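You operate a simulated robot arm through the tools that you are given. There is no shell and no other tool.

Carry out the task below with a simulated two-armed robot. There is one attempt and no reset: what you move stays moved.

TASK
Hang the blue-head probe in the stirrer clamp, loosen the clamp knob, lower the clamp and tighten the knob.
Fine: clamp all the way down, so that the probe dips into the sample on the plate. Leave the samples and the other controls.

Only the result counts: the job must be done as asked and must still hold three seconds after the hand-in. Knocking over, shifting, dropping, spilling or breaking anything else fails it.

THE ROBOT
Two 7-joint arms with two-finger grippers on one trunk that stands fixed in place. Base frame: the origin is at the foot of the trunk, x ahead of it, y to its left, z up. Readings come in cm, rad, newtons and seconds.
The left shoulder is at [2.3, 17.5, 140.4], the right one opposite. With the tool pointing down near the work surface each hand reaches from about 10 to 78 cm from the base axis, measured 20 degrees to its own side. Payload 2.94 kg a hand.
The tool frame of a hand sits at the grasp point between the pads (the TCP): z along the fingers, y along the line on which they close. The tips reach 3 cm beyond it. The gripper opens to 13.8 cm; its body begins 10.9 cm behind the TCP.
Orientation is told as [roll, pitch, yaw] about the base's x, y, z axes, in that order, counted from this pose: with the fingers straight down and closing along the base's y, the tool's x points along the base's -x, its y along +y and its z along -z.

THE INTERFACE
- The arms move only by the tool drive_tool. It takes "left_series", "right_series" or both (then of equal length, played together; a hand with none holds still); each is a list of rows, each a list of 3 entries, a list of its own where there are three numbers: the shift along the base's x, y, z in cm, then the turn, a rotation vector about the base's x, y, z in rad, then the finger opening in cm, from 0 to 13.8. In form: [[[x, y, z], [ax, ay, az], hand], ...]. A call has 1 to 20 rows; each row is the pose to reach, as a shift and turn from the pose commanded when the call began. A row lasts 0.2 s, in which the tool goes at most 5 cm and 0.15 rad; a call with a longer step from one row to the next is refused whole, and so is a gripper value outside its range. A pose out of reach is approached as far as the arm can. The call stops where the force on the tool passes 40 N (or 10 N more than at its start, if that is more) or the arm is blocked; 0.2 s more then pass. Each finger travels about 4.5 cm/s and halts on what it meets, pressing with about 26 N; the grip force reading is that of the motor and also rises with nothing between the fingers. The clock runs only during rows and for 0.2 s after the last one: add rows that repeat a pose to give the fingers time. The reply holds the time, the measured pose of the TCP, the force on the tool along the base axes, the opening and the grip force, in the units named above and with some noise, with the torque about the TCP (base axes, N m) and any sound that the robot's microphone picked up.
- Cameras (640 x 400 px; columns grow to the right, rows downward): "scene" is now at [5.72, -4.5, 189.01]; the picture's right is [-0.53, -0.85, 0.00], its down [-0.54, 0.34, -0.77] and it looks along [0.65, -0.41, -0.64] (base axes); focal length 326 px, centre (320, 200). "left" rides on the left gripper at [7.1, -1.9, -14.6] in its tool frame; the picture's right is [0.26, 0.96, 0.00], its down [-0.85, 0.23, -0.48] and it looks along [-0.46, 0.12, 0.88] (tool axes); focal length 280 px, centre (320, 200). "right" rides on the right gripper at [7.1, 1.9, -14.6] in its tool frame; the picture's right is [-0.26, 0.97, 0.00], its down [-0.85, -0.23, -0.48] and it looks along [-0.46, -0.12, 0.88] (tool axes); focal length 280 px, centre (320, 200). There is no depth. A picture from a camera that has moved, and an enlarged one, comes with that camera's place and axes in the base frame and with its lens.
- grab_frame(camera): a new picture of that camera. It takes no simulated time.
- lift_body(by): moves the trunk up (or, below 0, down) by that many cm; the arms and the scene camera ride with it, the base frame stays. It gives what a move gives, with no picture.
- head_to(pan, tilt): turns the head with the scene camera to pan (to the left, within 2.094 rad either way) and tilt (down, from -0.506 to 1.204), counted from straight ahead of the robot (the tilt from the chest, where the trunk bows). It gives what a move gives.
- close_up(camera, box): a new picture of the part [left, top, right, bottom] of that camera's present view, enlarged. It takes no simulated time.
- finish_job(): hands the job in; it is judged then, once.

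Places have to be worked out from the pictures, the camera data and where the tool is seen. Open the grippers and draw the arms clear of the work before you hand the job in, unless the task says otherwise.

The tools are called after ">>>" as name(argument=value, ...) on one line, values as JSON. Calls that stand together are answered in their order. drive_tool: Moves the arms, as the interface text tells. Its arguments: {"type":"object","properties":{"left_series":{"type":"array"},"right_series":{"type":"array"}},"required":[]} The other tools are called the same way: lift_body (by) moves the trunk up or down; head_to (pan, tilt) turns the head that bears the scene camera; grab_frame (camera) takes a picture; close_up (camera, box) takes an enlarged picture of a part of a camera's view; finish_job () hands the job in.

At the start:

```text
time_s: 0.0
left_tool_pos: [50.92, -4.51, 152.72]
left_orientation: [-0.001, 0.0, 0.002]
left_wrist_force: [0.8, -0.3, 0.7]
left_moment: [0.0, 0.02, 0.0]
left_grip_width: 13.79
left_grasp_force: 0.1
right_tool_pos: [39.92, -43.2, 155.1]
right_orientation: [0.001, 0.0, 0.001]
right_wrist_force: [0.6, 0.1, -0.1]
right_moment: [0.02, -0.03, 0.01]
right_grip_width: 13.78
right_grasp_force: 0.1
trunk travel left (down, up): [-57.5, 15.9]
head pan, tilt (commanded): [-0.562, 0.698]
```

scene: 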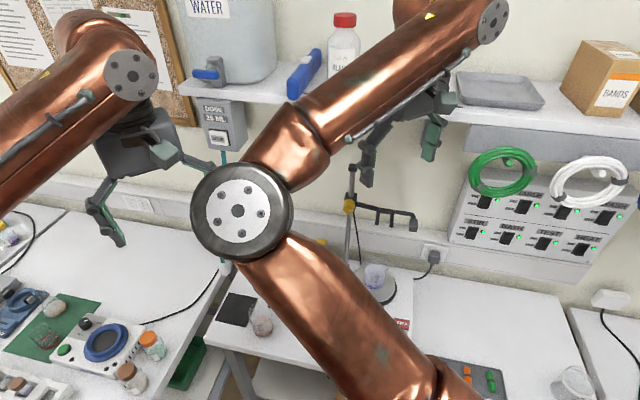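
right: 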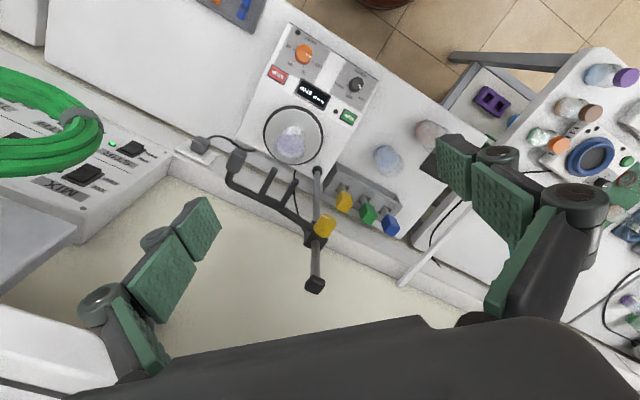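
left: 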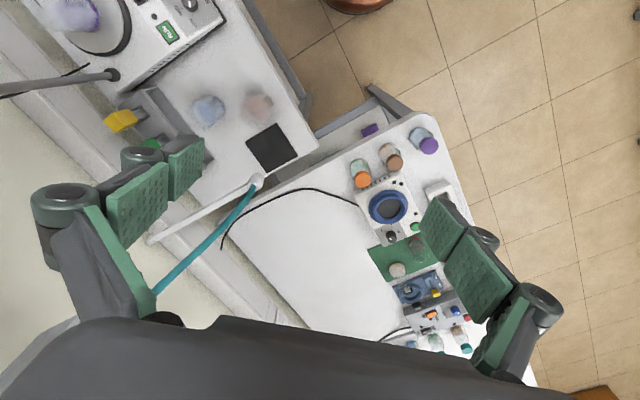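

I start by looking at the scene more closely: the stirrer with its stand and clamp seems to be right-centre, with coloured probes (yellow, green, blue) in a rack behind it.

>>> close_up(camera="right", box=[220, 20, 460, 300])

>>> close_up(camera="scene", box=[300, 160, 520, 400])

>>> close_up(camera="left", box=[0, 0, 320, 200])

```text
1.43 times, centred on (340, 160) of right
camera zoom: at [32.87, -41.31, 169.75], right [0.26, 0.97, 0.0], down [0.85, -0.23, 0.48], along [0.46, -0.12, -0.88], focal length 401 px, centre (291, 257)
```

zoom: 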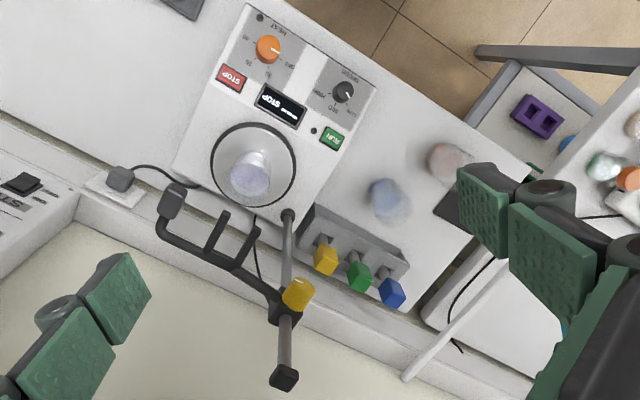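

```text
1.67 times, centred on (410, 280) of scene
camera zoom: at [5.72, -4.5, 189.01], right [-0.53, -0.85, 0.0], down [-0.54, 0.34, -0.77], along [0.65, -0.41, -0.64], focal length 542 px, centre (170, 67)
```

zoom: 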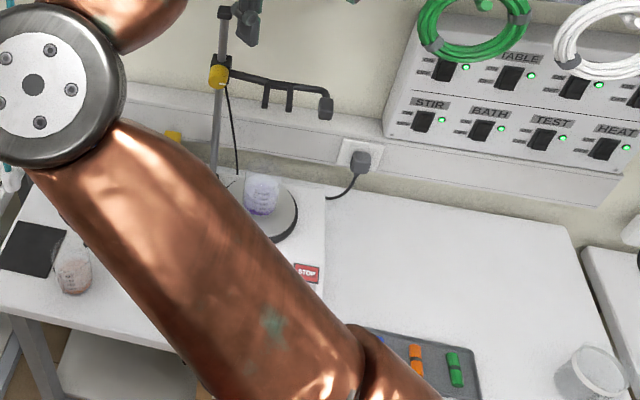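

```text
2.00 times, centred on (160, 100) of left
camera zoom: at [43.7, -6.46, 167.38], right [-0.26, 0.96, 0.0], down [0.85, 0.23, 0.48], along [0.46, 0.12, -0.88], focal length 561 px, centre (640, 400)
```

zoom: 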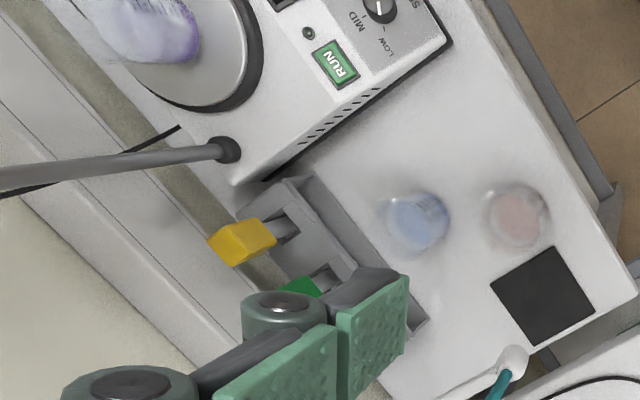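

The right arm blocks the scene camera's view of the stirrer. From the two hand views I judge the stirrer rod at about (61, -49, 99→141) and the blue head near (79, -34, 106). I swing the right hand out to the side for a clear look.

>>> drive_tool(right_series=[[[-3, -3, 0], [0, 0, 0], 13.8], [[-6, -6, 0], [0, 0, 0], 13.8], [[-9, -9, 0], [0, 0, 0], 13.8], [[-12, -12, 0], [0, 0, 0], 13.8], [[-15, -15, 0], [0, 0, 0], 13.8], [[-18, -18, 0], [0, 0, 0], 13.8], [[-20, -21, 0], [0, 0, 0], 13.8], [[-20, -24, 0], [0, 0, 0], 13.8]])

>>> grab_frame(camera="scene")

>>> grab_frame(camera="right")

```text
time_s: 1.0
left_tool_pos: [51.68, -4.8, 152.59]
left_orientation: [0.001, 0.006, -0.002]
left_wrist_force: [-0.2, 0.5, 0.3]
left_moment: [0.03, -0.07, 0.01]
left_grip_width: 13.82
left_grasp_force: 0.1
right_tool_pos: [31.04, -53.77, 155.15]
right_orientation: [0.004, -0.01, 0.031]
right_wrist_force: [15.9, 3.6, -1.1]
right_moment: [0.06, 0.02, 1.07]
right_grip_width: 13.81
right_grasp_force: 0.0
trunk travel left (down, up): [-57.5, 15.9]
head pan, tilt (commanded): [-0.562, 0.698]
stopped in row 4 (right hand): the force on the tool passed its limit at 51 N (the readings are from after the stop); the commanded pose is now the measured one
```

```text
taken
camera scene: at [6.99, -4.65, 189.02], right [-0.53, -0.85, 0.0], down [-0.55, 0.34, -0.76], along [0.64, -0.41, -0.65], focal length 326 px, centre (320, 200)
```

scene: 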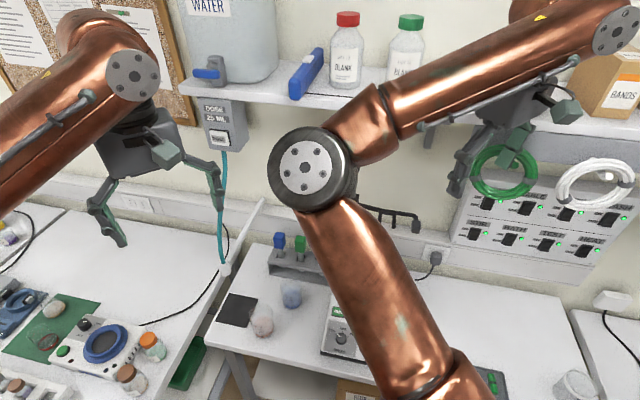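

```text
taken
camera right: at [23.74, -52.11, 169.69], right [0.23, 0.97, 0.01], down [0.85, -0.21, 0.48], along [0.47, -0.11, -0.88], focal length 280 px, centre (320, 200)
```

right: 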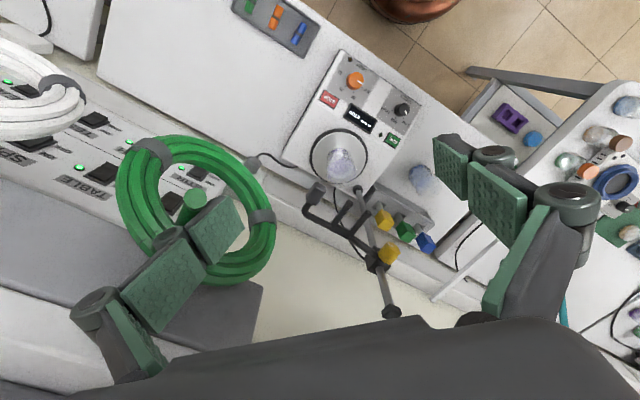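

The right outer finger has met something at its -y side, probably the peg of the green coil. I look closely before backing off the way I came.

>>> close_up(camera="right", box=[80, 120, 300, 380])

>>> close_up(camera="scene", box=[420, 60, 640, 280])

```text
1.54 times, centred on (190, 250) of right
camera zoom: at [23.74, -52.11, 169.69], right [0.23, 0.97, 0.01], down [0.85, -0.21, 0.48], along [0.47, -0.11, -0.88], focal length 431 px, centre (520, 123)
```

zoom: 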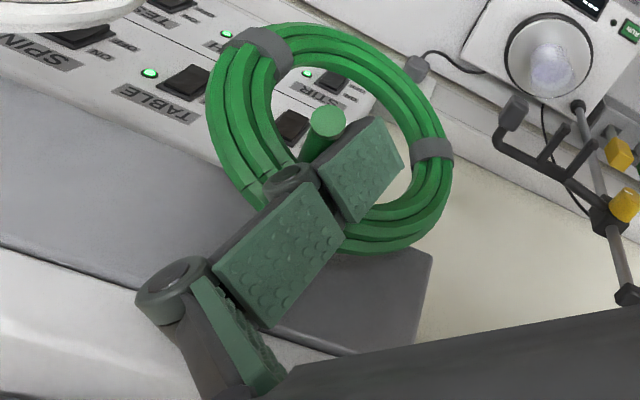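

```text
1.82 times, centred on (530, 170) of scene
camera zoom: at [6.99, -4.65, 189.02], right [-0.53, -0.85, 0.0], down [-0.55, 0.34, -0.76], along [0.64, -0.41, -0.65], focal length 592 px, centre (-62, 254)
```

zoom: 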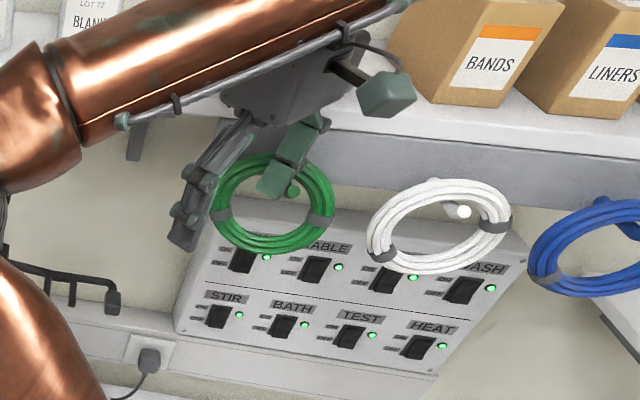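

The fingertip is pressed sideways on the green coil's peg, with the coil still in place. I back off exactly the way I came by a few cm, then look.

>>> drive_tool(right_series=[[[1.5, 1.5, 0], [0, 0, 0], 13.8], [[3, 3, 0], [0, 0, 0], 13.8], [[4.5, 4.5, 0], [0, 0, 0], 13.8], [[6, 6, 0], [0, 0, 0], 13.8], [[6, 6, 0], [0, 0, 0], 13.8]])

>>> grab_frame(camera="scene")

>>> grab_frame(camera="right")

```text
time_s: 2.2
left_tool_pos: [51.0, -4.66, 152.71]
left_orientation: [-0.001, -0.001, 0.002]
left_wrist_force: [0.1, -0.1, 0.3]
left_moment: [0.02, 0.01, 0.01]
left_grip_width: 13.79
left_grasp_force: 0.1
right_tool_pos: [36.23, -47.8, 155.24]
right_orientation: [0.006, -0.009, 0.025]
right_wrist_force: [0.8, 0.2, -0.9]
right_moment: [0.04, 0.05, -0.03]
right_grip_width: 13.79
right_grasp_force: 0.1
trunk travel left (down, up): [-57.5, 15.9]
head pan, tilt (commanded): [-0.562, 0.698]
```

```text
taken
camera scene: at [5.92, -4.64, 188.99], right [-0.53, -0.85, 0.0], down [-0.55, 0.34, -0.76], along [0.65, -0.41, -0.64], focal length 326 px, centre (320, 200)
```

scene: 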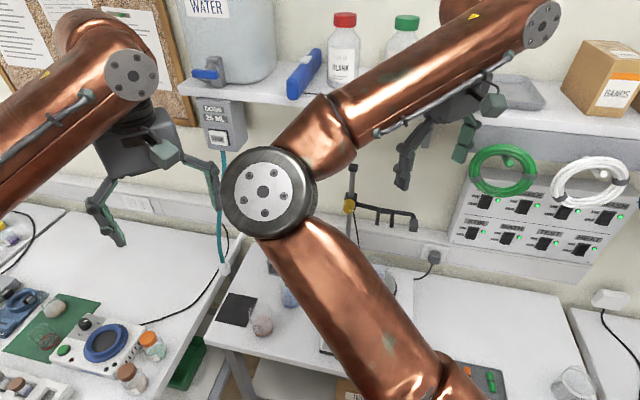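

```text
taken
camera right: at [28.98, -46.04, 169.74], right [0.24, 0.97, 0.01], down [0.85, -0.21, 0.48], along [0.47, -0.11, -0.88], focal length 280 px, centre (320, 200)
```

right: 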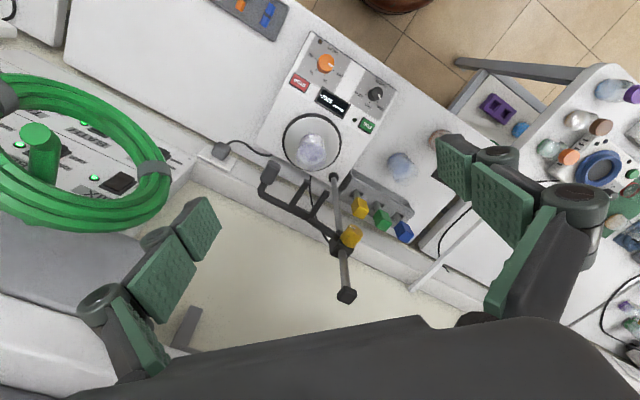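

The coil still hangs as before and the force is gone. I now move the left hand away to the left (free space) so that the right arm has room to work.

>>> drive_tool(left_series=[[[-1, 3, 0], [0, 0, 0], 13.8], [[-2, 6, 0], [0, 0, 0], 13.8], [[-3, 9, 0], [0, 0, 0], 13.8], [[-4, 12, 0], [0, 0, 0], 13.8], [[-5, 15, 0], [0, 0, 0], 13.8], [[-6, 18, 0], [0, 0, 0], 13.8], [[-7, 21, 0], [0, 0, 0], 13.8], [[-8, 24, 0], [0, 0, 0], 13.8], [[-9, 27, 0], [0, 0, 0], 13.8]])

>>> grab_frame(camera="scene")

```text
time_s: 4.2
left_tool_pos: [41.89, 22.93, 152.67]
left_orientation: [-0.001, 0.0, 0.001]
left_wrist_force: [-0.4, 0.7, -0.6]
left_moment: [-0.03, 0.0, 0.02]
left_grip_width: 13.79
left_grasp_force: 0.0
right_tool_pos: [35.81, -47.45, 155.41]
right_orientation: [0.0, -0.013, 0.023]
right_wrist_force: [0.7, 0.8, 0.8]
right_moment: [-0.01, -0.04, -0.02]
right_grip_width: 13.79
right_grasp_force: 0.1
trunk travel left (down, up): [-57.5, 15.9]
head pan, tilt (commanded): [-0.562, 0.698]
```

```text
taken
camera scene: at [5.56, -4.24, 189.02], right [-0.53, -0.85, 0.0], down [-0.54, 0.34, -0.77], along [0.65, -0.41, -0.64], focal length 326 px, centre (320, 200)
```

scene: 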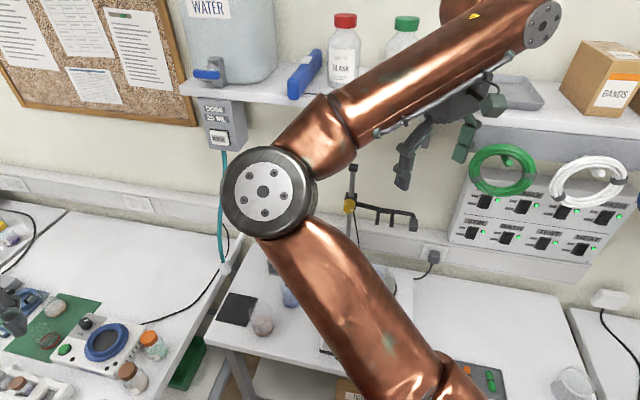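

The view is still blocked by the right upper arm, so I draw the right hand back away from the wall and pitch it up to look at the clamp with its own camera.

>>> drive_tool(right_series=[[[-2, 2, 0], [0, 0, 0], 13.8], [[-4, 4, 0], [0, 0, 0], 13.8], [[-6, 6, 0], [0, 0, 0], 13.8], [[-8, 8, 0], [0, 0, 0], 13.8], [[-10, 10, 0], [-0.05, -0.1, -0.04], 13.8], [[-10, 10, -2], [-0.1, -0.2, -0.08], 13.8], [[-10, 10, -4], [-0.15, -0.3, -0.12], 13.8], [[-10, 10, -6], [-0.2, -0.4, -0.16], 13.8], [[-10, 10, -8], [-0.25, -0.5, -0.2], 13.8], [[-10, 10, -10], [-0.27, -0.55, -0.22], 13.8]])

>>> grab_frame(camera="right")

>>> grab_frame(camera="scene")

```text
time_s: 6.4
left_tool_pos: [42.0, 22.67, 152.59]
left_orientation: [-0.003, -0.002, 0.0]
left_wrist_force: [-0.1, -0.1, -0.9]
left_moment: [-0.06, -0.01, -0.03]
left_grip_width: 13.81
left_grasp_force: 0.0
right_tool_pos: [26.04, -37.38, 150.39]
right_orientation: [-0.189, -0.417, -0.099]
right_wrist_force: [-0.3, -0.2, 0.1]
right_moment: [-0.02, -0.01, 0.01]
right_grip_width: 13.8
right_grasp_force: 0.0
right hand out of reach, approached as far as the arm can: row 8, 9, 10
trunk travel left (down, up): [-57.5, 15.9]
head pan, tilt (commanded): [-0.562, 0.698]
```

```text
taken
camera right: at [14.42, -31.67, 160.3], right [0.4, 0.91, -0.06], down [0.55, -0.19, 0.81], along [0.73, -0.36, -0.58], focal length 280 px, centre (320, 200)
```

right: 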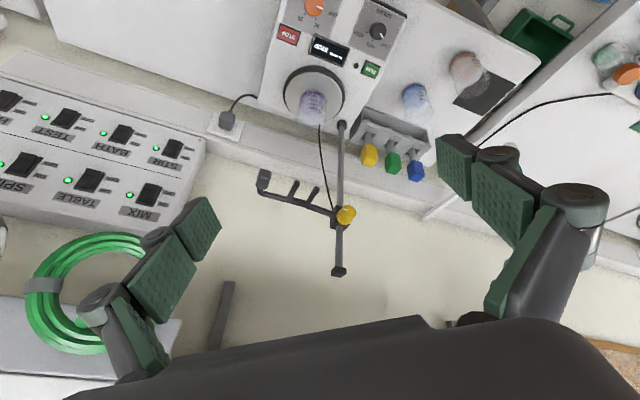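

```text
taken
camera scene: at [5.68, -4.42, 189.01], right [-0.53, -0.85, 0.0], down [-0.54, 0.34, -0.77], along [0.65, -0.41, -0.64], focal length 326 px, centre (320, 200)
```

scene: 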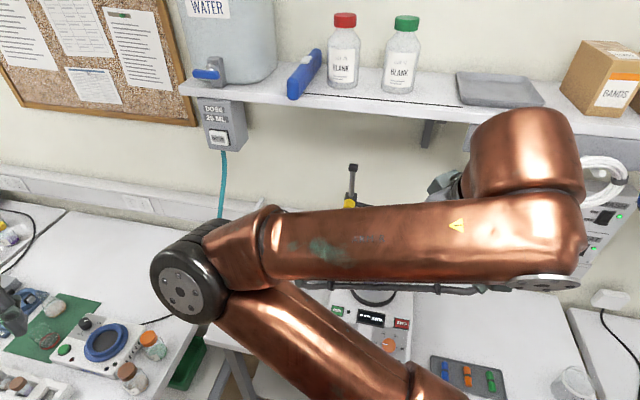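

I now have a good frontal (upside-down) view of the clamp; I zoom in on it and on the rack.

>>> close_up(camera="right", box=[240, 80, 380, 290])

>>> close_up(camera="right", box=[330, 60, 460, 200])

```text
1.90 times, centred on (310, 185) of right
camera zoom: at [14.42, -31.67, 160.3], right [0.4, 0.91, -0.06], down [0.55, -0.19, 0.81], along [0.73, -0.36, -0.58], focal length 534 px, centre (339, 229)
```

zoom: 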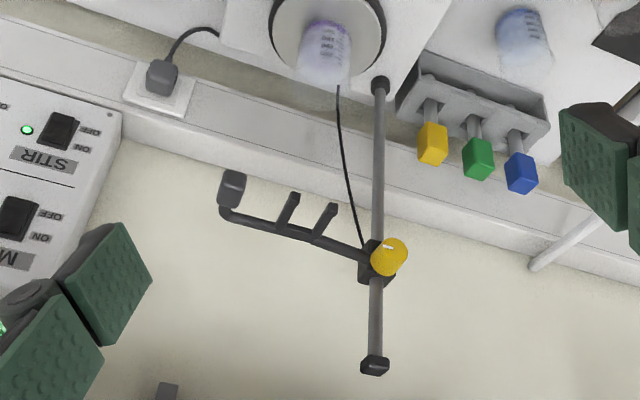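

```text
2.86 times, centred on (395, 130) of right
camera zoom: at [14.42, -31.67, 160.3], right [0.4, 0.91, -0.06], down [0.55, -0.19, 0.81], along [0.73, -0.36, -0.58], focal length 801 px, centre (106, 400)
```

zoom: 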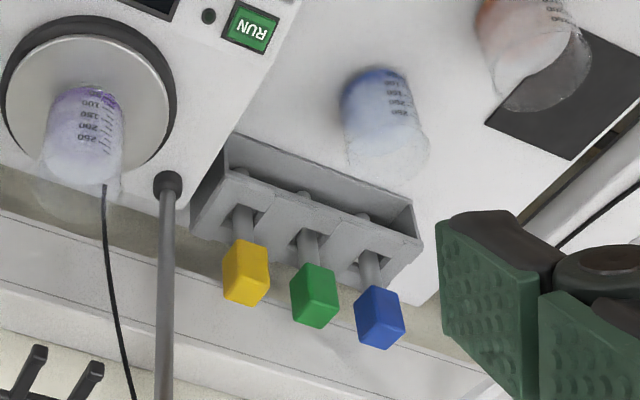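

The knob's axis appears to face the room (horizontal), about 5 cm in front of the rod, and the clamp arm has two prongs over the plate. I want a lower, level view, so I move the right hand forward/down and pitch it further.

>>> drive_tool(right_series=[[[2, 0, -1], [0, 0, 0], 13.8], [[4, 1, -2], [0, 0, 0], 13.8], [[6, 1, -4], [0, 0, 0], 13.8], [[8, 2, -6], [-0.03, -0.06, 0], 13.8], [[10, 2, -9], [-0.06, -0.12, 0], 13.8], [[12, 3, -12], [-0.1, -0.2, 0], 13.8], [[13, 4, -15], [-0.14, -0.28, 0], 13.8], [[13, 4, -17], [-0.18, -0.36, 0], 13.8], [[13, 4, -17], [-0.18, -0.36, 0], 13.8]])

>>> grab_frame(camera="right")

>>> grab_frame(camera="scene")

```text
time_s: 8.4
left_tool_pos: [41.9, 22.54, 152.81]
left_orientation: [0.001, 0.0, 0.002]
left_wrist_force: [-0.4, 0.1, 0.6]
left_moment: [0.06, -0.01, 0.0]
left_grip_width: 13.8
left_grasp_force: 0.0
right_tool_pos: [52.61, -33.61, 137.12]
right_orientation: [-0.383, -0.786, 0.018]
right_wrist_force: [0.7, -0.2, 0.1]
right_moment: [0.01, -0.02, 0.05]
right_grip_width: 13.8
right_grasp_force: 0.1
right hand out of reach, approached as far as the arm can: row 1, 2, 3, 4, 5, 6, 7, 8, 9
trunk travel left (down, up): [-57.5, 15.9]
head pan, tilt (commanded): [-0.562, 0.698]
```

```text
taken
camera right: at [38.43, -26.64, 141.18], right [0.43, 0.9, -0.07], down [0.23, -0.03, 0.97], along [0.88, -0.43, -0.22], focal length 280 px, centre (320, 200)
```

right: 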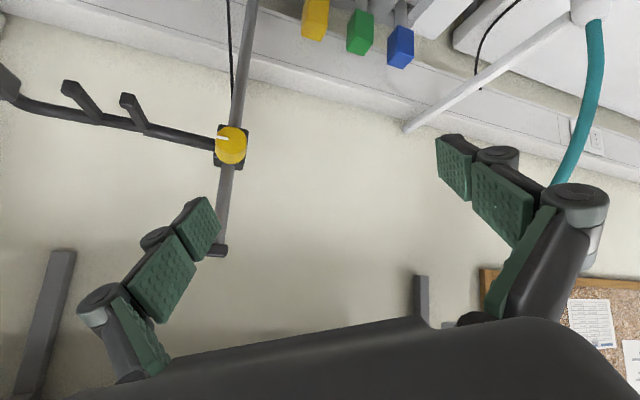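

```text
taken
camera scene: at [5.7, -4.72, 189.01], right [-0.53, -0.85, 0.0], down [-0.54, 0.34, -0.77], along [0.65, -0.41, -0.64], focal length 326 px, centre (320, 200)
```

scene: 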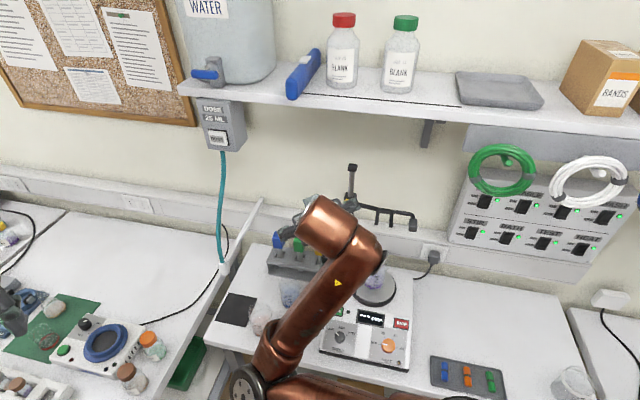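

The arm went farther forward than asked because of its reach limits; the hand is still clear of the rod. I use this level view to measure the clamp and knob.

>>> close_up(camera="right", box=[0, 60, 260, 270])

>>> close_up(camera="right", box=[280, 0, 440, 100])

>>> close_up(camera="scene", box=[200, 150, 520, 400])

```text
1.90 times, centred on (130, 165) of right
camera zoom: at [38.43, -26.64, 141.18], right [0.43, 0.9, -0.07], down [0.23, -0.03, 0.97], along [0.88, -0.43, -0.22], focal length 534 px, centre (682, 267)
```

zoom: 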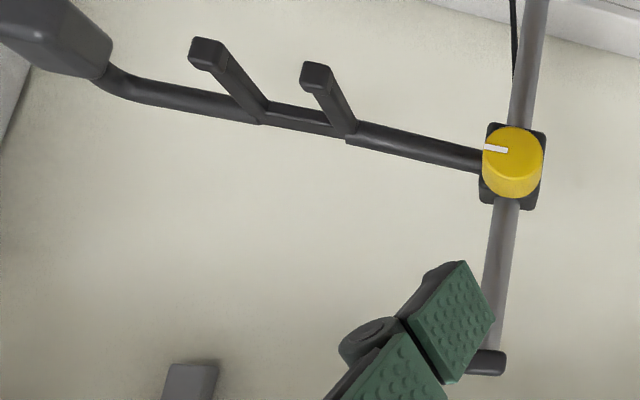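

```text
4.00 times, centred on (360, 50) of right
camera zoom: at [38.43, -26.64, 141.18], right [0.43, 0.9, -0.07], down [0.23, -0.03, 0.97], along [0.88, -0.43, -0.22], focal length 1122 px, centre (160, 800)
```

zoom: 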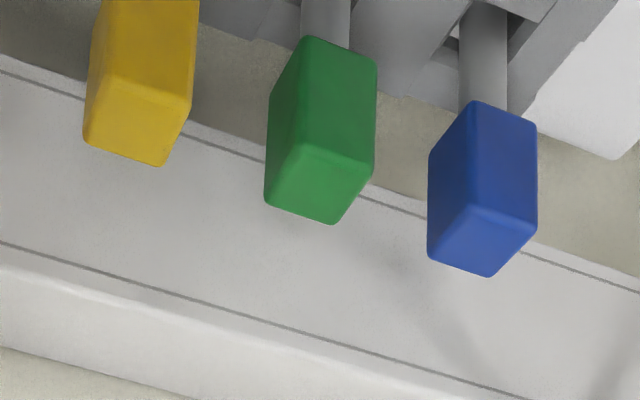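

```text
1.60 times, centred on (360, 275) of scene
camera zoom: at [5.7, -4.72, 189.01], right [-0.53, -0.85, 0.0], down [-0.54, 0.34, -0.77], along [0.65, -0.41, -0.64], focal length 521 px, centre (256, 80)
```

zoom: 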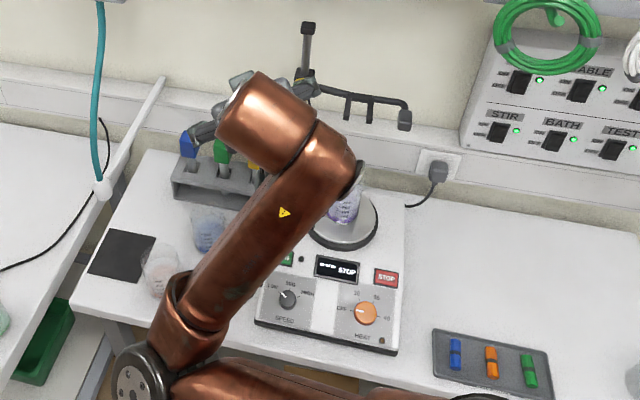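

Measured so far: the fork prongs point towards the room (bench axes turned 45°), slot centre at about (50,-53,129.6); knob face about (59,-47.7,129.5); blue head about 3×3×4.9 cm centred at (80,-34,104.9). I first test a small shift to learn which pose counts as commanded after the out-of-reach moves.

>>> drive_tool(right_series=[[[2, 2, 2], [0, 0, 0], 10], [[4, 4, 4], [0, 0, 0], 8], [[4, 4, 4], [0, 0, 0], 6.5]])

```text
time_s: 9.2
left_tool_pos: [42.01, 22.66, 152.66]
left_orientation: [-0.002, -0.001, 0.0]
left_wrist_force: [0.6, 0.3, -0.3]
left_moment: [0.0, -0.01, 0.01]
left_grip_width: 13.78
left_grasp_force: 0.0
right_tool_pos: [56.52, -29.75, 141.03]
right_orientation: [-0.387, -0.785, 0.016]
right_wrist_force: [-0.9, -0.2, -0.2]
right_moment: [-0.02, 0.01, 0.0]
right_grip_width: 7.26
right_grasp_force: 1.1
trunk travel left (down, up): [-57.5, 15.9]
head pan, tilt (commanded): [-0.562, 0.698]
```

The shift counts from the pose actually reached. Now I turn the right tool to close along the rack row and tilt 45° toward the wall, and move to a pre-grasp point back from the blue head.

>>> drive_tool(right_series=[[[1.7, 0.7, -1], [0.032, -0.013, -0.064], 6.5], [[3.4, 1.4, -3], [0.063, -0.026, -0.127], 6.5], [[5.1, 2.1, -5], [0.095, -0.039, -0.191], 6.5], [[6.8, 2.8, -8], [0.126, -0.052, -0.255], 6.5], [[8.5, 3.5, -11], [0.158, -0.065, -0.318], 6.5], [[10.2, 4.2, -14], [0.189, -0.078, -0.382], 6.5], [[11.9, 5, -17], [0.221, -0.091, -0.446], 6.5], [[13.5, 5.75, -20], [0.2524, -0.1045, -0.5094], 6.5], [[13.5, 5.75, -21.6], [0.2524, -0.1045, -0.5094], 6.5]])

>>> grab_frame(camera="right")

>>> grab_frame(camera="scene")

```text
time_s: 11.2
left_tool_pos: [42.05, 22.57, 152.72]
left_orientation: [-0.002, -0.002, 0.0]
left_wrist_force: [-0.7, 0.0, -0.2]
left_moment: [-0.02, 0.01, -0.01]
left_grip_width: 13.8
left_grasp_force: 0.1
right_tool_pos: [67.65, -35.4, 125.73]
right_orientation: [-0.002, -0.785, -0.758]
right_wrist_force: [-0.2, -0.6, 0.6]
right_moment: [0.0, -0.05, 0.02]
right_grip_width: 6.5
right_grasp_force: 0.0
right hand out of reach, approached as far as the arm can: row 6, 7, 8, 9
trunk travel left (down, up): [-57.5, 15.9]
head pan, tilt (commanded): [-0.562, 0.698]
```

```text
taken
camera right: at [57.81, -23.43, 130.92], right [0.8, 0.57, 0.18], down [0.03, -0.35, 0.94], along [0.6, -0.74, -0.3], focal length 280 px, centre (320, 200)
```

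right: 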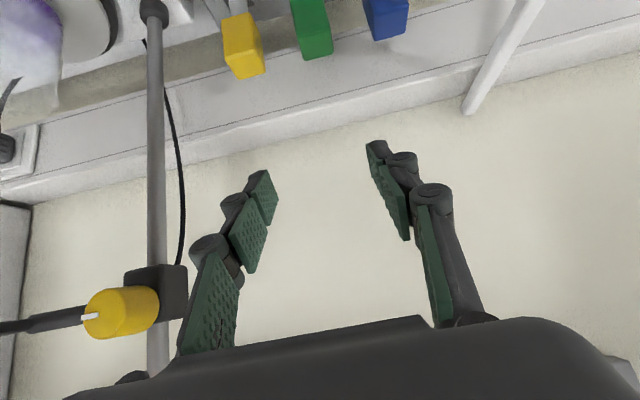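

```text
taken
camera scene: at [5.65, -4.49, 189.01], right [-0.53, -0.85, 0.0], down [-0.54, 0.34, -0.77], along [0.65, -0.41, -0.64], focal length 326 px, centre (320, 200)
```

scene: 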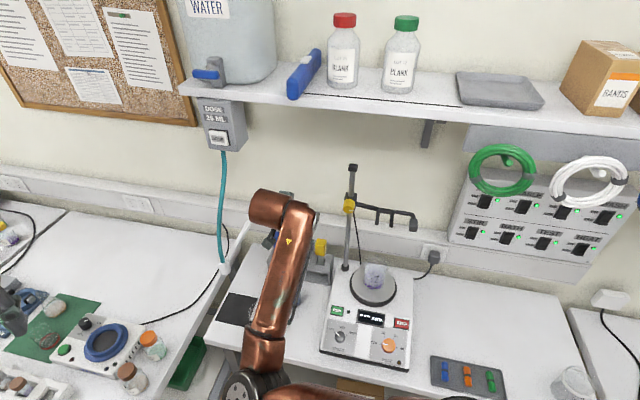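

The orientation is right but the asked point was out of reach; the hand sits at (67.7,-35.4,125.7). I try to get above the blue head instead and descend from there.

>>> drive_tool(right_series=[[[2, 1, 0], [0, 0, -0.01], 6.5], [[4, 2, 0], [0, 0, -0.02], 6.5], [[6, 2.4, 0], [0, 0, -0.027], 6.5], [[8.4, 2.4, -1], [0, 0, -0.027], 6.5], [[8.4, 2.4, -3], [0, 0, -0.027], 6.5], [[8.4, 2.4, -3], [0, 0, -0.027], 6.5]])

>>> grab_frame(camera="right")

```text
time_s: 12.6
left_tool_pos: [42.11, 22.65, 152.71]
left_orientation: [-0.001, 0.001, -0.001]
left_wrist_force: [0.4, 0.1, -0.8]
left_moment: [0.02, 0.03, -0.02]
left_grip_width: 13.79
left_grasp_force: 0.0
right_tool_pos: [75.58, -36.94, 125.9]
right_orientation: [-0.005, -0.787, -0.793]
right_wrist_force: [-0.5, 0.2, -0.6]
right_moment: [0.0, 0.0, 0.01]
right_grip_width: 6.51
right_grasp_force: 0.0
right hand out of reach, approached as far as the arm can: row 1, 2, 3, 4, 5, 6
trunk travel left (down, up): [-57.5, 15.9]
head pan, tilt (commanded): [-0.562, 0.698]
```

```text
taken
camera right: at [66.21, -24.68, 131.24], right [0.82, 0.54, 0.18], down [0.02, -0.35, 0.94], along [0.57, -0.76, -0.3], focal length 280 px, centre (320, 200)
```

right: 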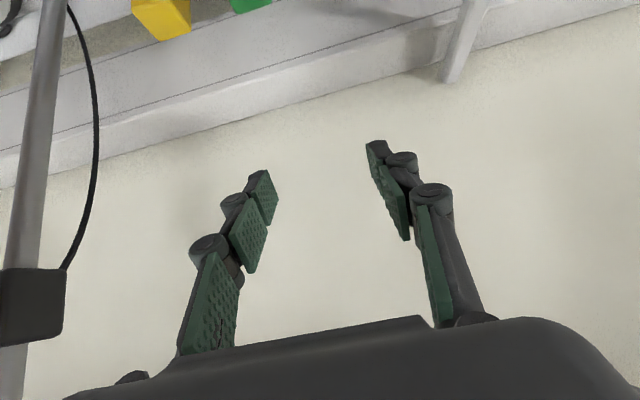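

The limit seems to come from the hand being low relative to the shoulder in this tilt, so lowering the trunk should help. I first raise and draw back the hand, then lower the trunk by 20 cm.

>>> drive_tool(right_series=[[[-1, 0, 2.5], [0, 0, 0], 6.5], [[-2, 0, 5], [0, 0, 0], 6.5], [[-4, 0, 8], [0, 0, 0], 6.5], [[-6, 0, 11], [0, 0, 0], 6.5], [[-8, 0, 14], [0, 0, 0], 6.5], [[-8, 0, 15], [0, 0, 0], 6.5]])

>>> lift_body(by=-20)

>>> grab_frame(camera="scene")

>>> grab_frame(camera="right")

```text
time_s: 14.0
left_tool_pos: [42.08, 22.63, 152.64]
left_orientation: [-0.003, 0.0, 0.0]
left_wrist_force: [0.0, 0.8, -0.9]
left_moment: [-0.01, 0.04, 0.02]
left_grip_width: 13.81
left_grasp_force: 0.0
right_tool_pos: [67.36, -37.04, 140.81]
right_orientation: [-0.002, -0.788, -0.794]
right_wrist_force: [-0.3, -0.9, -0.2]
right_moment: [0.01, -0.02, 0.0]
right_grip_width: 6.5
right_grasp_force: 0.1
trunk travel left (down, up): [-57.5, 15.9]
head pan, tilt (commanded): [-0.562, 0.698]
```

```text
time_s: 16.1
left_tool_pos: [41.73, 22.47, 132.87]
left_orientation: [-0.003, -0.002, 0.0]
left_wrist_force: [-1.3, -0.3, 0.3]
left_moment: [-0.02, -0.03, -0.01]
left_grip_width: 13.81
left_grasp_force: 0.0
right_tool_pos: [67.24, -37.12, 121.05]
right_orientation: [-0.003, -0.79, -0.795]
right_wrist_force: [-0.4, -0.3, -0.1]
right_moment: [0.02, -0.06, 0.04]
right_grip_width: 6.54
right_grasp_force: 0.1
trunk travel left (down, up): [-37.5, 35.9]
head pan, tilt (commanded): [-0.562, 0.698]
```

```text
taken
camera scene: at [10.63, -4.44, 169.04], right [-0.53, -0.85, 0.0], down [-0.54, 0.34, -0.77], along [0.65, -0.41, -0.64], focal length 326 px, centre (320, 200)
```

scene: 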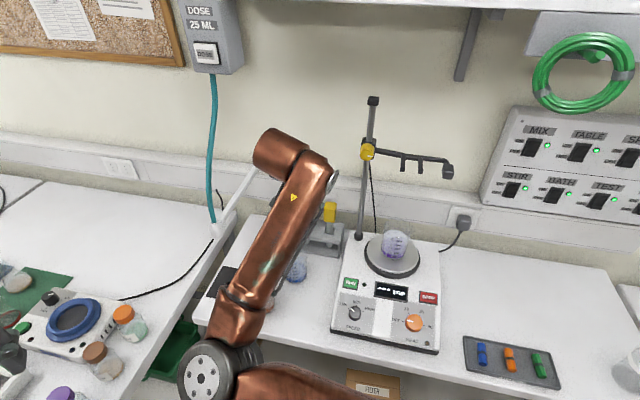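

```text
taken
camera right: at [57.91, -24.82, 126.32], right [0.82, 0.54, 0.18], down [0.02, -0.35, 0.94], along [0.57, -0.77, -0.29], focal length 280 px, centre (320, 200)
```

right: 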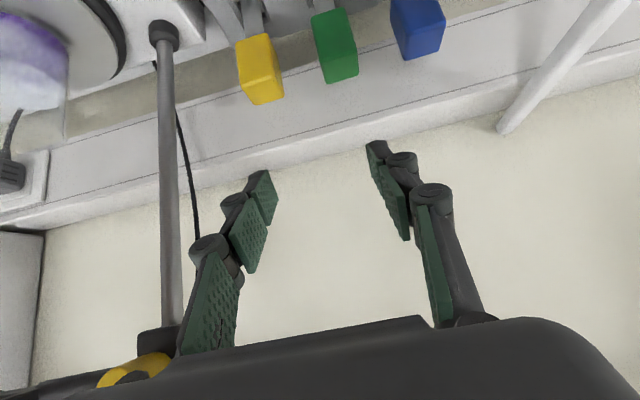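

The trunk is down 20 cm and the hand hangs at (67.2,-37.1,121) with the tilt kept. Now I try to shift along the row to line up with the blue head.

>>> drive_tool(right_series=[[[1, 2, 0], [0, 0, 0], 6.5], [[2, 4, 0], [0, 0, 0], 6.5], [[3, 6, 0], [0, 0, 0], 6.5], [[4.5, 8, 0], [0, 0, 0], 6.5], [[6, 9.9, 0], [0, 0, 0.01], 6.5], [[6, 9.9, -2], [0, 0, 0.01], 6.5], [[6, 9.9, -3], [0, 0, 0.01], 6.5]])

>>> grab_frame(camera="right")

>>> grab_frame(camera="scene")

```text
time_s: 17.7
left_tool_pos: [41.92, 22.53, 132.75]
left_orientation: [-0.002, 0.0, 0.0]
left_wrist_force: [0.3, -0.4, -1.0]
left_moment: [0.03, 0.0, 0.01]
left_grip_width: 13.83
left_grasp_force: 0.1
right_tool_pos: [71.81, -30.44, 119.02]
right_orientation: [-0.007, -0.786, -0.77]
right_wrist_force: [0.2, -0.6, -0.2]
right_moment: [0.0, 0.01, 0.01]
right_grip_width: 6.49
right_grasp_force: 0.1
right hand out of reach, approached as far as the arm can: row 4, 5, 6, 7
trunk travel left (down, up): [-37.5, 35.9]
head pan, tilt (commanded): [-0.562, 0.698]
```

```text
taken
camera right: at [62.29, -18.35, 124.35], right [0.81, 0.56, 0.18], down [0.03, -0.35, 0.94], along [0.59, -0.75, -0.3], focal length 280 px, centre (320, 200)
```

right: 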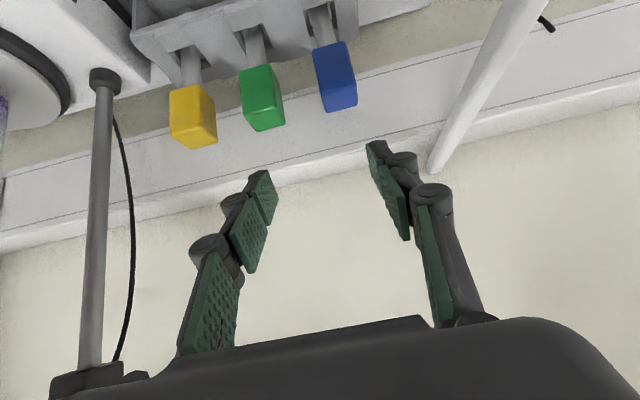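

```text
taken
camera scene: at [10.77, -4.48, 169.01], right [-0.53, -0.85, 0.0], down [-0.54, 0.34, -0.77], along [0.65, -0.41, -0.64], focal length 326 px, centre (320, 200)
```

scene: 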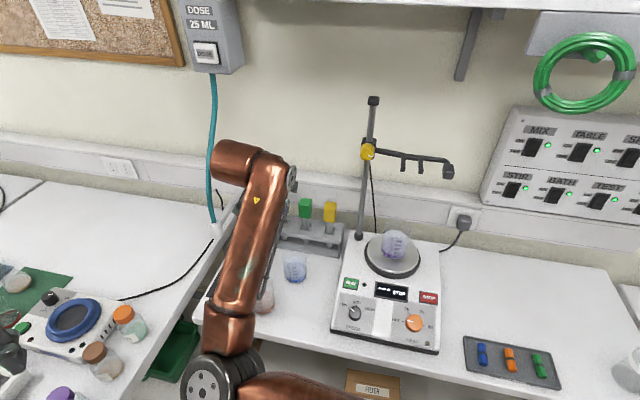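

With the current heading the wrist would come too close to the hanging dosing hose, so I turn the hand about the vertical to a heading of about -22° with a 40° tilt and go to a pre-grasp point about 10 cm back from the blue head.

>>> drive_tool(right_series=[[[0, 0, 1], [0.01, 0.015, 0.077], 6], [[0, 0, 1], [0.02, 0.03, 0.154], 6], [[0.2, -0.4, 1], [0.03, 0.045, 0.231], 6], [[0.4, -0.7, 0], [0.04, 0.06, 0.309], 6], [[0.4, -0.7, -1], [0.049, 0.075, 0.386], 6], [[0.4, -0.7, -2.5], [0.049, 0.075, 0.386], 6], [[0.4, -0.7, -2.5], [0.049, 0.075, 0.386], 6]])

>>> grab_frame(camera="right")

>>> grab_frame(camera="scene")

```text
time_s: 19.3
left_tool_pos: [41.9, 22.36, 132.76]
left_orientation: [-0.003, 0.0, 0.0]
left_wrist_force: [-0.5, -0.9, 0.1]
left_moment: [0.01, -0.02, 0.01]
left_grip_width: 13.79
left_grasp_force: 0.0
right_tool_pos: [72.22, -31.22, 116.53]
right_orientation: [-0.004, -0.699, -0.397]
right_wrist_force: [0.2, -0.6, 0.3]
right_moment: [0.02, 0.0, 0.01]
right_grip_width: 6.0
right_grasp_force: 0.0
trunk travel left (down, up): [-37.5, 35.9]
head pan, tilt (commanded): [-0.562, 0.698]
```

```text
taken
camera right: at [59.36, -23.69, 123.17], right [0.56, 0.81, 0.17], down [0.23, -0.34, 0.91], along [0.8, -0.47, -0.38], focal length 280 px, centre (320, 200)
```

right: 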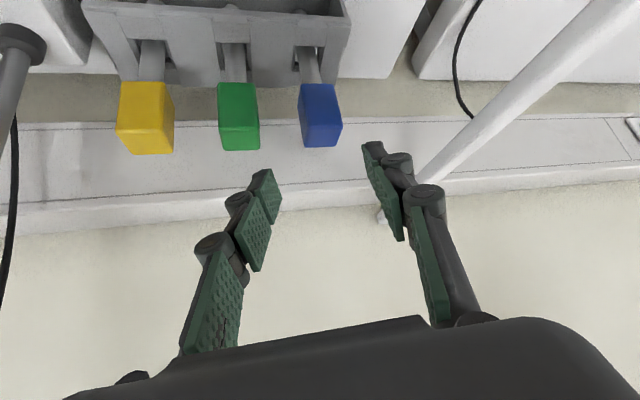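

```text
taken
camera scene: at [10.67, -4.45, 169.02], right [-0.53, -0.85, 0.0], down [-0.54, 0.34, -0.77], along [0.65, -0.41, -0.64], focal length 326 px, centre (320, 200)
```

scene: 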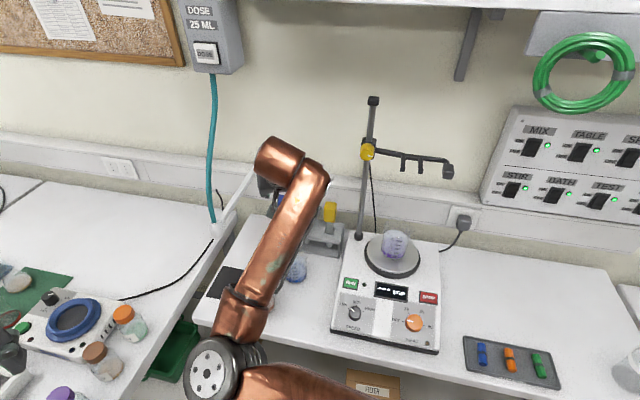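

The approach looks good: the blue head is centred between the open fingers in the hand camera. I advance about 60% of the way along the tool axis and check again.

>>> drive_tool(right_series=[[[1.2, -0.45, -1.8], [0, 0, 0], 6], [[2.4, -0.9, -3.6], [0, 0, 0], 6], [[3.6, -1.35, -5.4], [0, 0, 0], 6], [[3.6, -1.35, -5.4], [0, 0, 0], 6]])

>>> grab_frame(camera="right")

>>> close_up(camera="scene", box=[180, 110, 380, 310])

```text
time_s: 20.3
left_tool_pos: [41.79, 22.52, 132.75]
left_orientation: [-0.001, -0.003, 0.001]
left_wrist_force: [-0.7, 0.0, -0.6]
left_moment: [0.0, -0.03, 0.0]
left_grip_width: 13.77
left_grasp_force: 0.0
right_tool_pos: [75.67, -32.74, 111.26]
right_orientation: [-0.005, -0.702, -0.399]
right_wrist_force: [0.1, 0.2, 1.2]
right_moment: [0.03, -0.03, 0.0]
right_grip_width: 5.97
right_grasp_force: 0.0
trunk travel left (down, up): [-37.5, 35.9]
head pan, tilt (commanded): [-0.562, 0.698]
```

```text
taken
camera right: at [62.88, -25.14, 117.84], right [0.56, 0.81, 0.17], down [0.23, -0.34, 0.91], along [0.8, -0.47, -0.38], focal length 280 px, centre (320, 200)
```

right: 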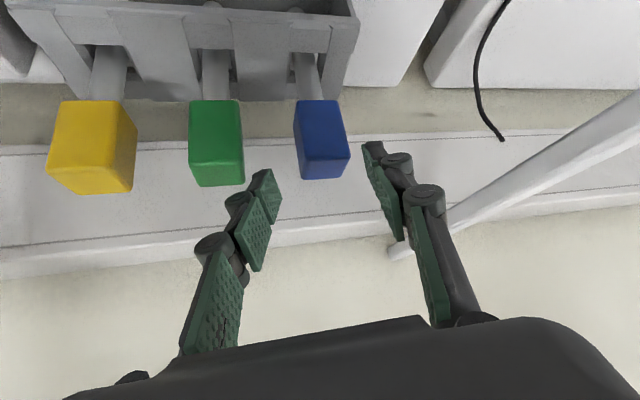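

```text
2.00 times, centred on (280, 210) of scene
camera zoom: at [10.64, -4.41, 169.02], right [-0.53, -0.85, 0.0], down [-0.54, 0.34, -0.77], along [0.65, -0.41, -0.64], focal length 651 px, centre (400, 180)
```

zoom: 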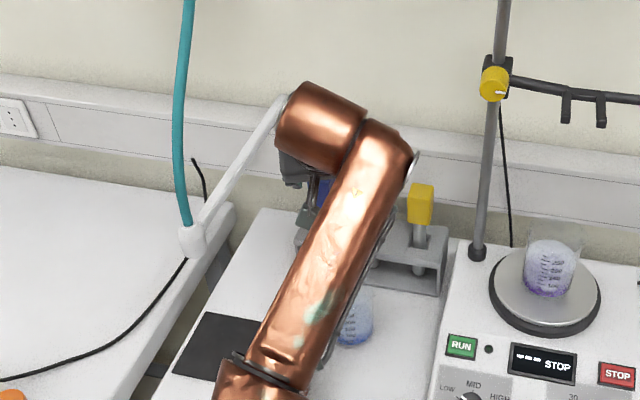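

The head is well centred between the fingertips. I go the remaining distance so the pads cover the upper part of the blue head.

>>> drive_tool(right_series=[[[0.9, -0.25, -1.2], [0, 0, 0], 6], [[1.8, -0.5, -2.4], [0, 0, 0], 6], [[2.7, -0.7, -3.65], [0, 0, 0], 6], [[2.7, -0.7, -3.65], [0, 0, 0], 6]])

>>> grab_frame(camera="right")

```text
time_s: 21.3
left_tool_pos: [41.73, 22.52, 132.8]
left_orientation: [-0.002, -0.002, 0.0]
left_wrist_force: [-1.4, 0.0, 0.4]
left_moment: [0.05, -0.01, 0.01]
left_grip_width: 13.78
left_grasp_force: 0.0
right_tool_pos: [78.35, -33.27, 107.62]
right_orientation: [-0.005, -0.699, -0.397]
right_wrist_force: [0.1, 0.9, 0.0]
right_moment: [-0.02, -0.01, 0.01]
right_grip_width: 6.01
right_grasp_force: 0.0
trunk travel left (down, up): [-37.5, 35.9]
head pan, tilt (commanded): [-0.562, 0.698]
```

```text
taken
camera right: at [65.56, -25.68, 114.11], right [0.56, 0.81, 0.17], down [0.23, -0.34, 0.91], along [0.8, -0.47, -0.38], focal length 280 px, centre (320, 200)
```

right: 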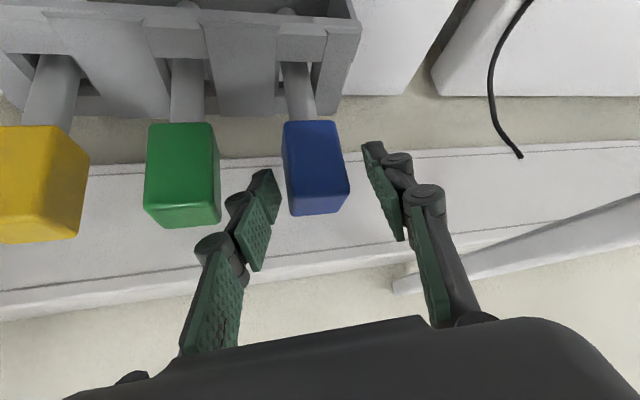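

I zoom in to check how deep the pads are around the head before closing.

>>> close_up(camera="right", box=[200, 100, 440, 260])

```text
2.50 times, centred on (320, 180) of right
camera zoom: at [65.56, -25.68, 114.11], right [0.56, 0.81, 0.17], down [0.23, -0.34, 0.91], along [0.8, -0.47, -0.38], focal length 701 px, centre (320, 250)
```

zoom: 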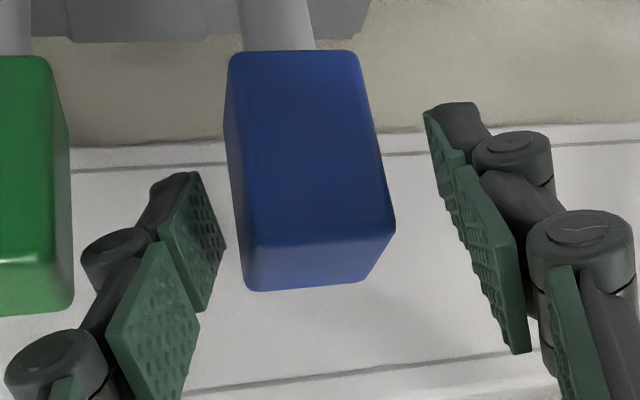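

Re-triangulating the nearest top corner puts the blue head at about (78.3,-33.9,106.1), so it is slightly nearer the left finger. I narrow the opening while centring on the head, then check before closing.

>>> drive_tool(right_series=[[[-0.2, -0.2, 0], [0, 0, 0], 5.6], [[-0.45, -0.3, 0], [0, 0, 0], 5.2], [[-0.68, -0.34, 0], [0, 0, 0], 4.9], [[-0.68, -0.34, 0], [0, 0, 0], 4.9]])

>>> close_up(camera="right", box=[160, 80, 440, 280])

```text
time_s: 22.3
left_tool_pos: [41.78, 22.52, 132.87]
left_orientation: [-0.001, -0.001, 0.0]
left_wrist_force: [-0.5, 1.0, 0.1]
left_moment: [-0.02, -0.02, 0.0]
left_grip_width: 13.8
left_grasp_force: 0.1
right_tool_pos: [77.77, -33.66, 107.48]
right_orientation: [-0.006, -0.7, -0.398]
right_wrist_force: [-0.3, -1.2, -0.3]
right_moment: [0.02, 0.01, 0.04]
right_grip_width: 4.9
right_grasp_force: 0.1
trunk travel left (down, up): [-37.5, 35.9]
head pan, tilt (commanded): [-0.562, 0.698]
```

```text
2.00 times, centred on (300, 180) of right
camera zoom: at [64.92, -26.05, 114.12], right [0.56, 0.81, 0.17], down [0.23, -0.34, 0.91], along [0.8, -0.47, -0.38], focal length 561 px, centre (360, 240)
```

zoom: 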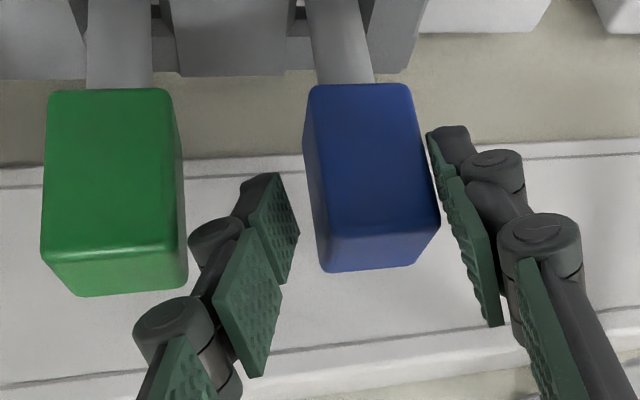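

Both pads flank the head with clearance. I close the gripper on it.

>>> drive_tool(right_series=[[[0, 0, 0], [0, 0, 0], 4.2], [[0, 0, 0], [0, 0, 0], 3.4], [[0, 0, 0], [0, 0, 0], 2.4], [[0, 0, 0], [0, 0, 0], 1.5], [[0, 0, 0], [0, 0, 0], 1], [[0, 0, 0], [0, 0, 0], 1]])

>>> close_up(camera="right", box=[160, 80, 440, 280])

```text
time_s: 23.7
left_tool_pos: [41.85, 22.48, 132.85]
left_orientation: [-0.002, 0.001, 0.0]
left_wrist_force: [0.3, -0.8, -0.9]
left_moment: [0.0, -0.01, 0.0]
left_grip_width: 13.82
left_grasp_force: 0.1
right_tool_pos: [77.93, -33.46, 107.6]
right_orientation: [-0.007, -0.701, -0.399]
right_wrist_force: [0.3, 0.4, 1.0]
right_moment: [0.06, -0.04, 0.0]
right_grip_width: 3.31
right_grasp_force: 26.3
trunk travel left (down, up): [-37.5, 35.9]
head pan, tilt (commanded): [-0.562, 0.698]
```

```text
2.00 times, centred on (300, 180) of right
camera zoom: at [64.92, -26.03, 114.13], right [0.56, 0.81, 0.17], down [0.23, -0.34, 0.91], along [0.8, -0.47, -0.38], focal length 561 px, centre (360, 240)
```

zoom: 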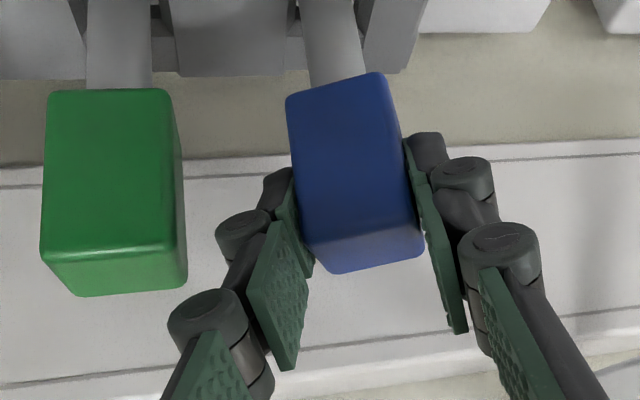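

The head turned flush with the pads (opening 3.3 cm, 26 N). I lift it straight up slowly and watch the forces.

>>> drive_tool(right_series=[[[0, 0, 0.8], [0, 0, 0], 1], [[0, 0, 1.8], [0, 0, 0], 1], [[0, 0, 3], [0, 0, 0], 1], [[0, 0, 4.5], [0, 0, 0], 1], [[0, 0, 6], [0, 0, 0], 1], [[0, 0, 8], [0, 0, 0], 1]])

>>> grab_frame(camera="right")

>>> grab_frame(camera="scene")

```text
time_s: 25.1
left_tool_pos: [41.91, 22.4, 132.82]
left_orientation: [-0.001, -0.002, 0.0]
left_wrist_force: [0.3, 0.7, 0.4]
left_moment: [-0.03, -0.04, -0.02]
left_grip_width: 13.78
left_grasp_force: 0.1
right_tool_pos: [77.71, -33.56, 115.61]
right_orientation: [-0.004, -0.7, -0.399]
right_wrist_force: [-0.4, 0.4, -1.1]
right_moment: [-0.01, 0.0, -0.01]
right_grip_width: 3.33
right_grasp_force: 26.4
trunk travel left (down, up): [-37.5, 35.9]
head pan, tilt (commanded): [-0.562, 0.698]
```

```text
taken
camera right: at [64.83, -26.06, 122.14], right [0.56, 0.81, 0.17], down [0.23, -0.34, 0.91], along [0.8, -0.47, -0.38], focal length 280 px, centre (320, 200)
```

right: 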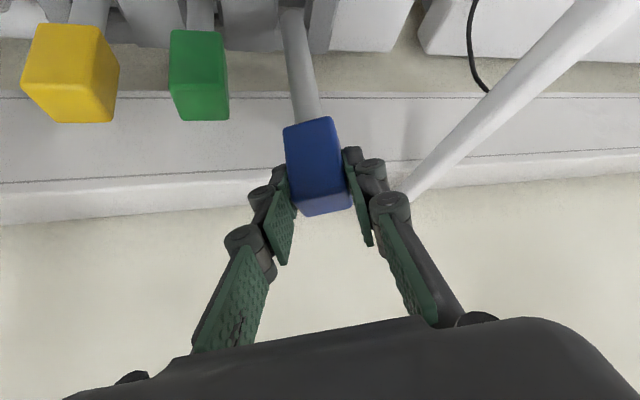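

```text
taken
camera scene: at [10.65, -4.42, 169.02], right [-0.53, -0.85, 0.0], down [-0.54, 0.34, -0.77], along [0.65, -0.41, -0.64], focal length 326 px, centre (320, 200)
```

scene: 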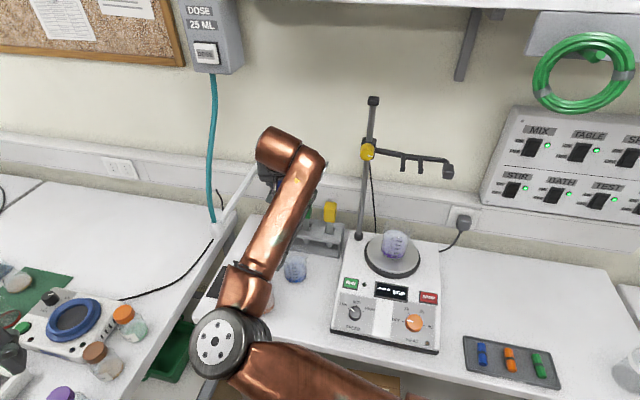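

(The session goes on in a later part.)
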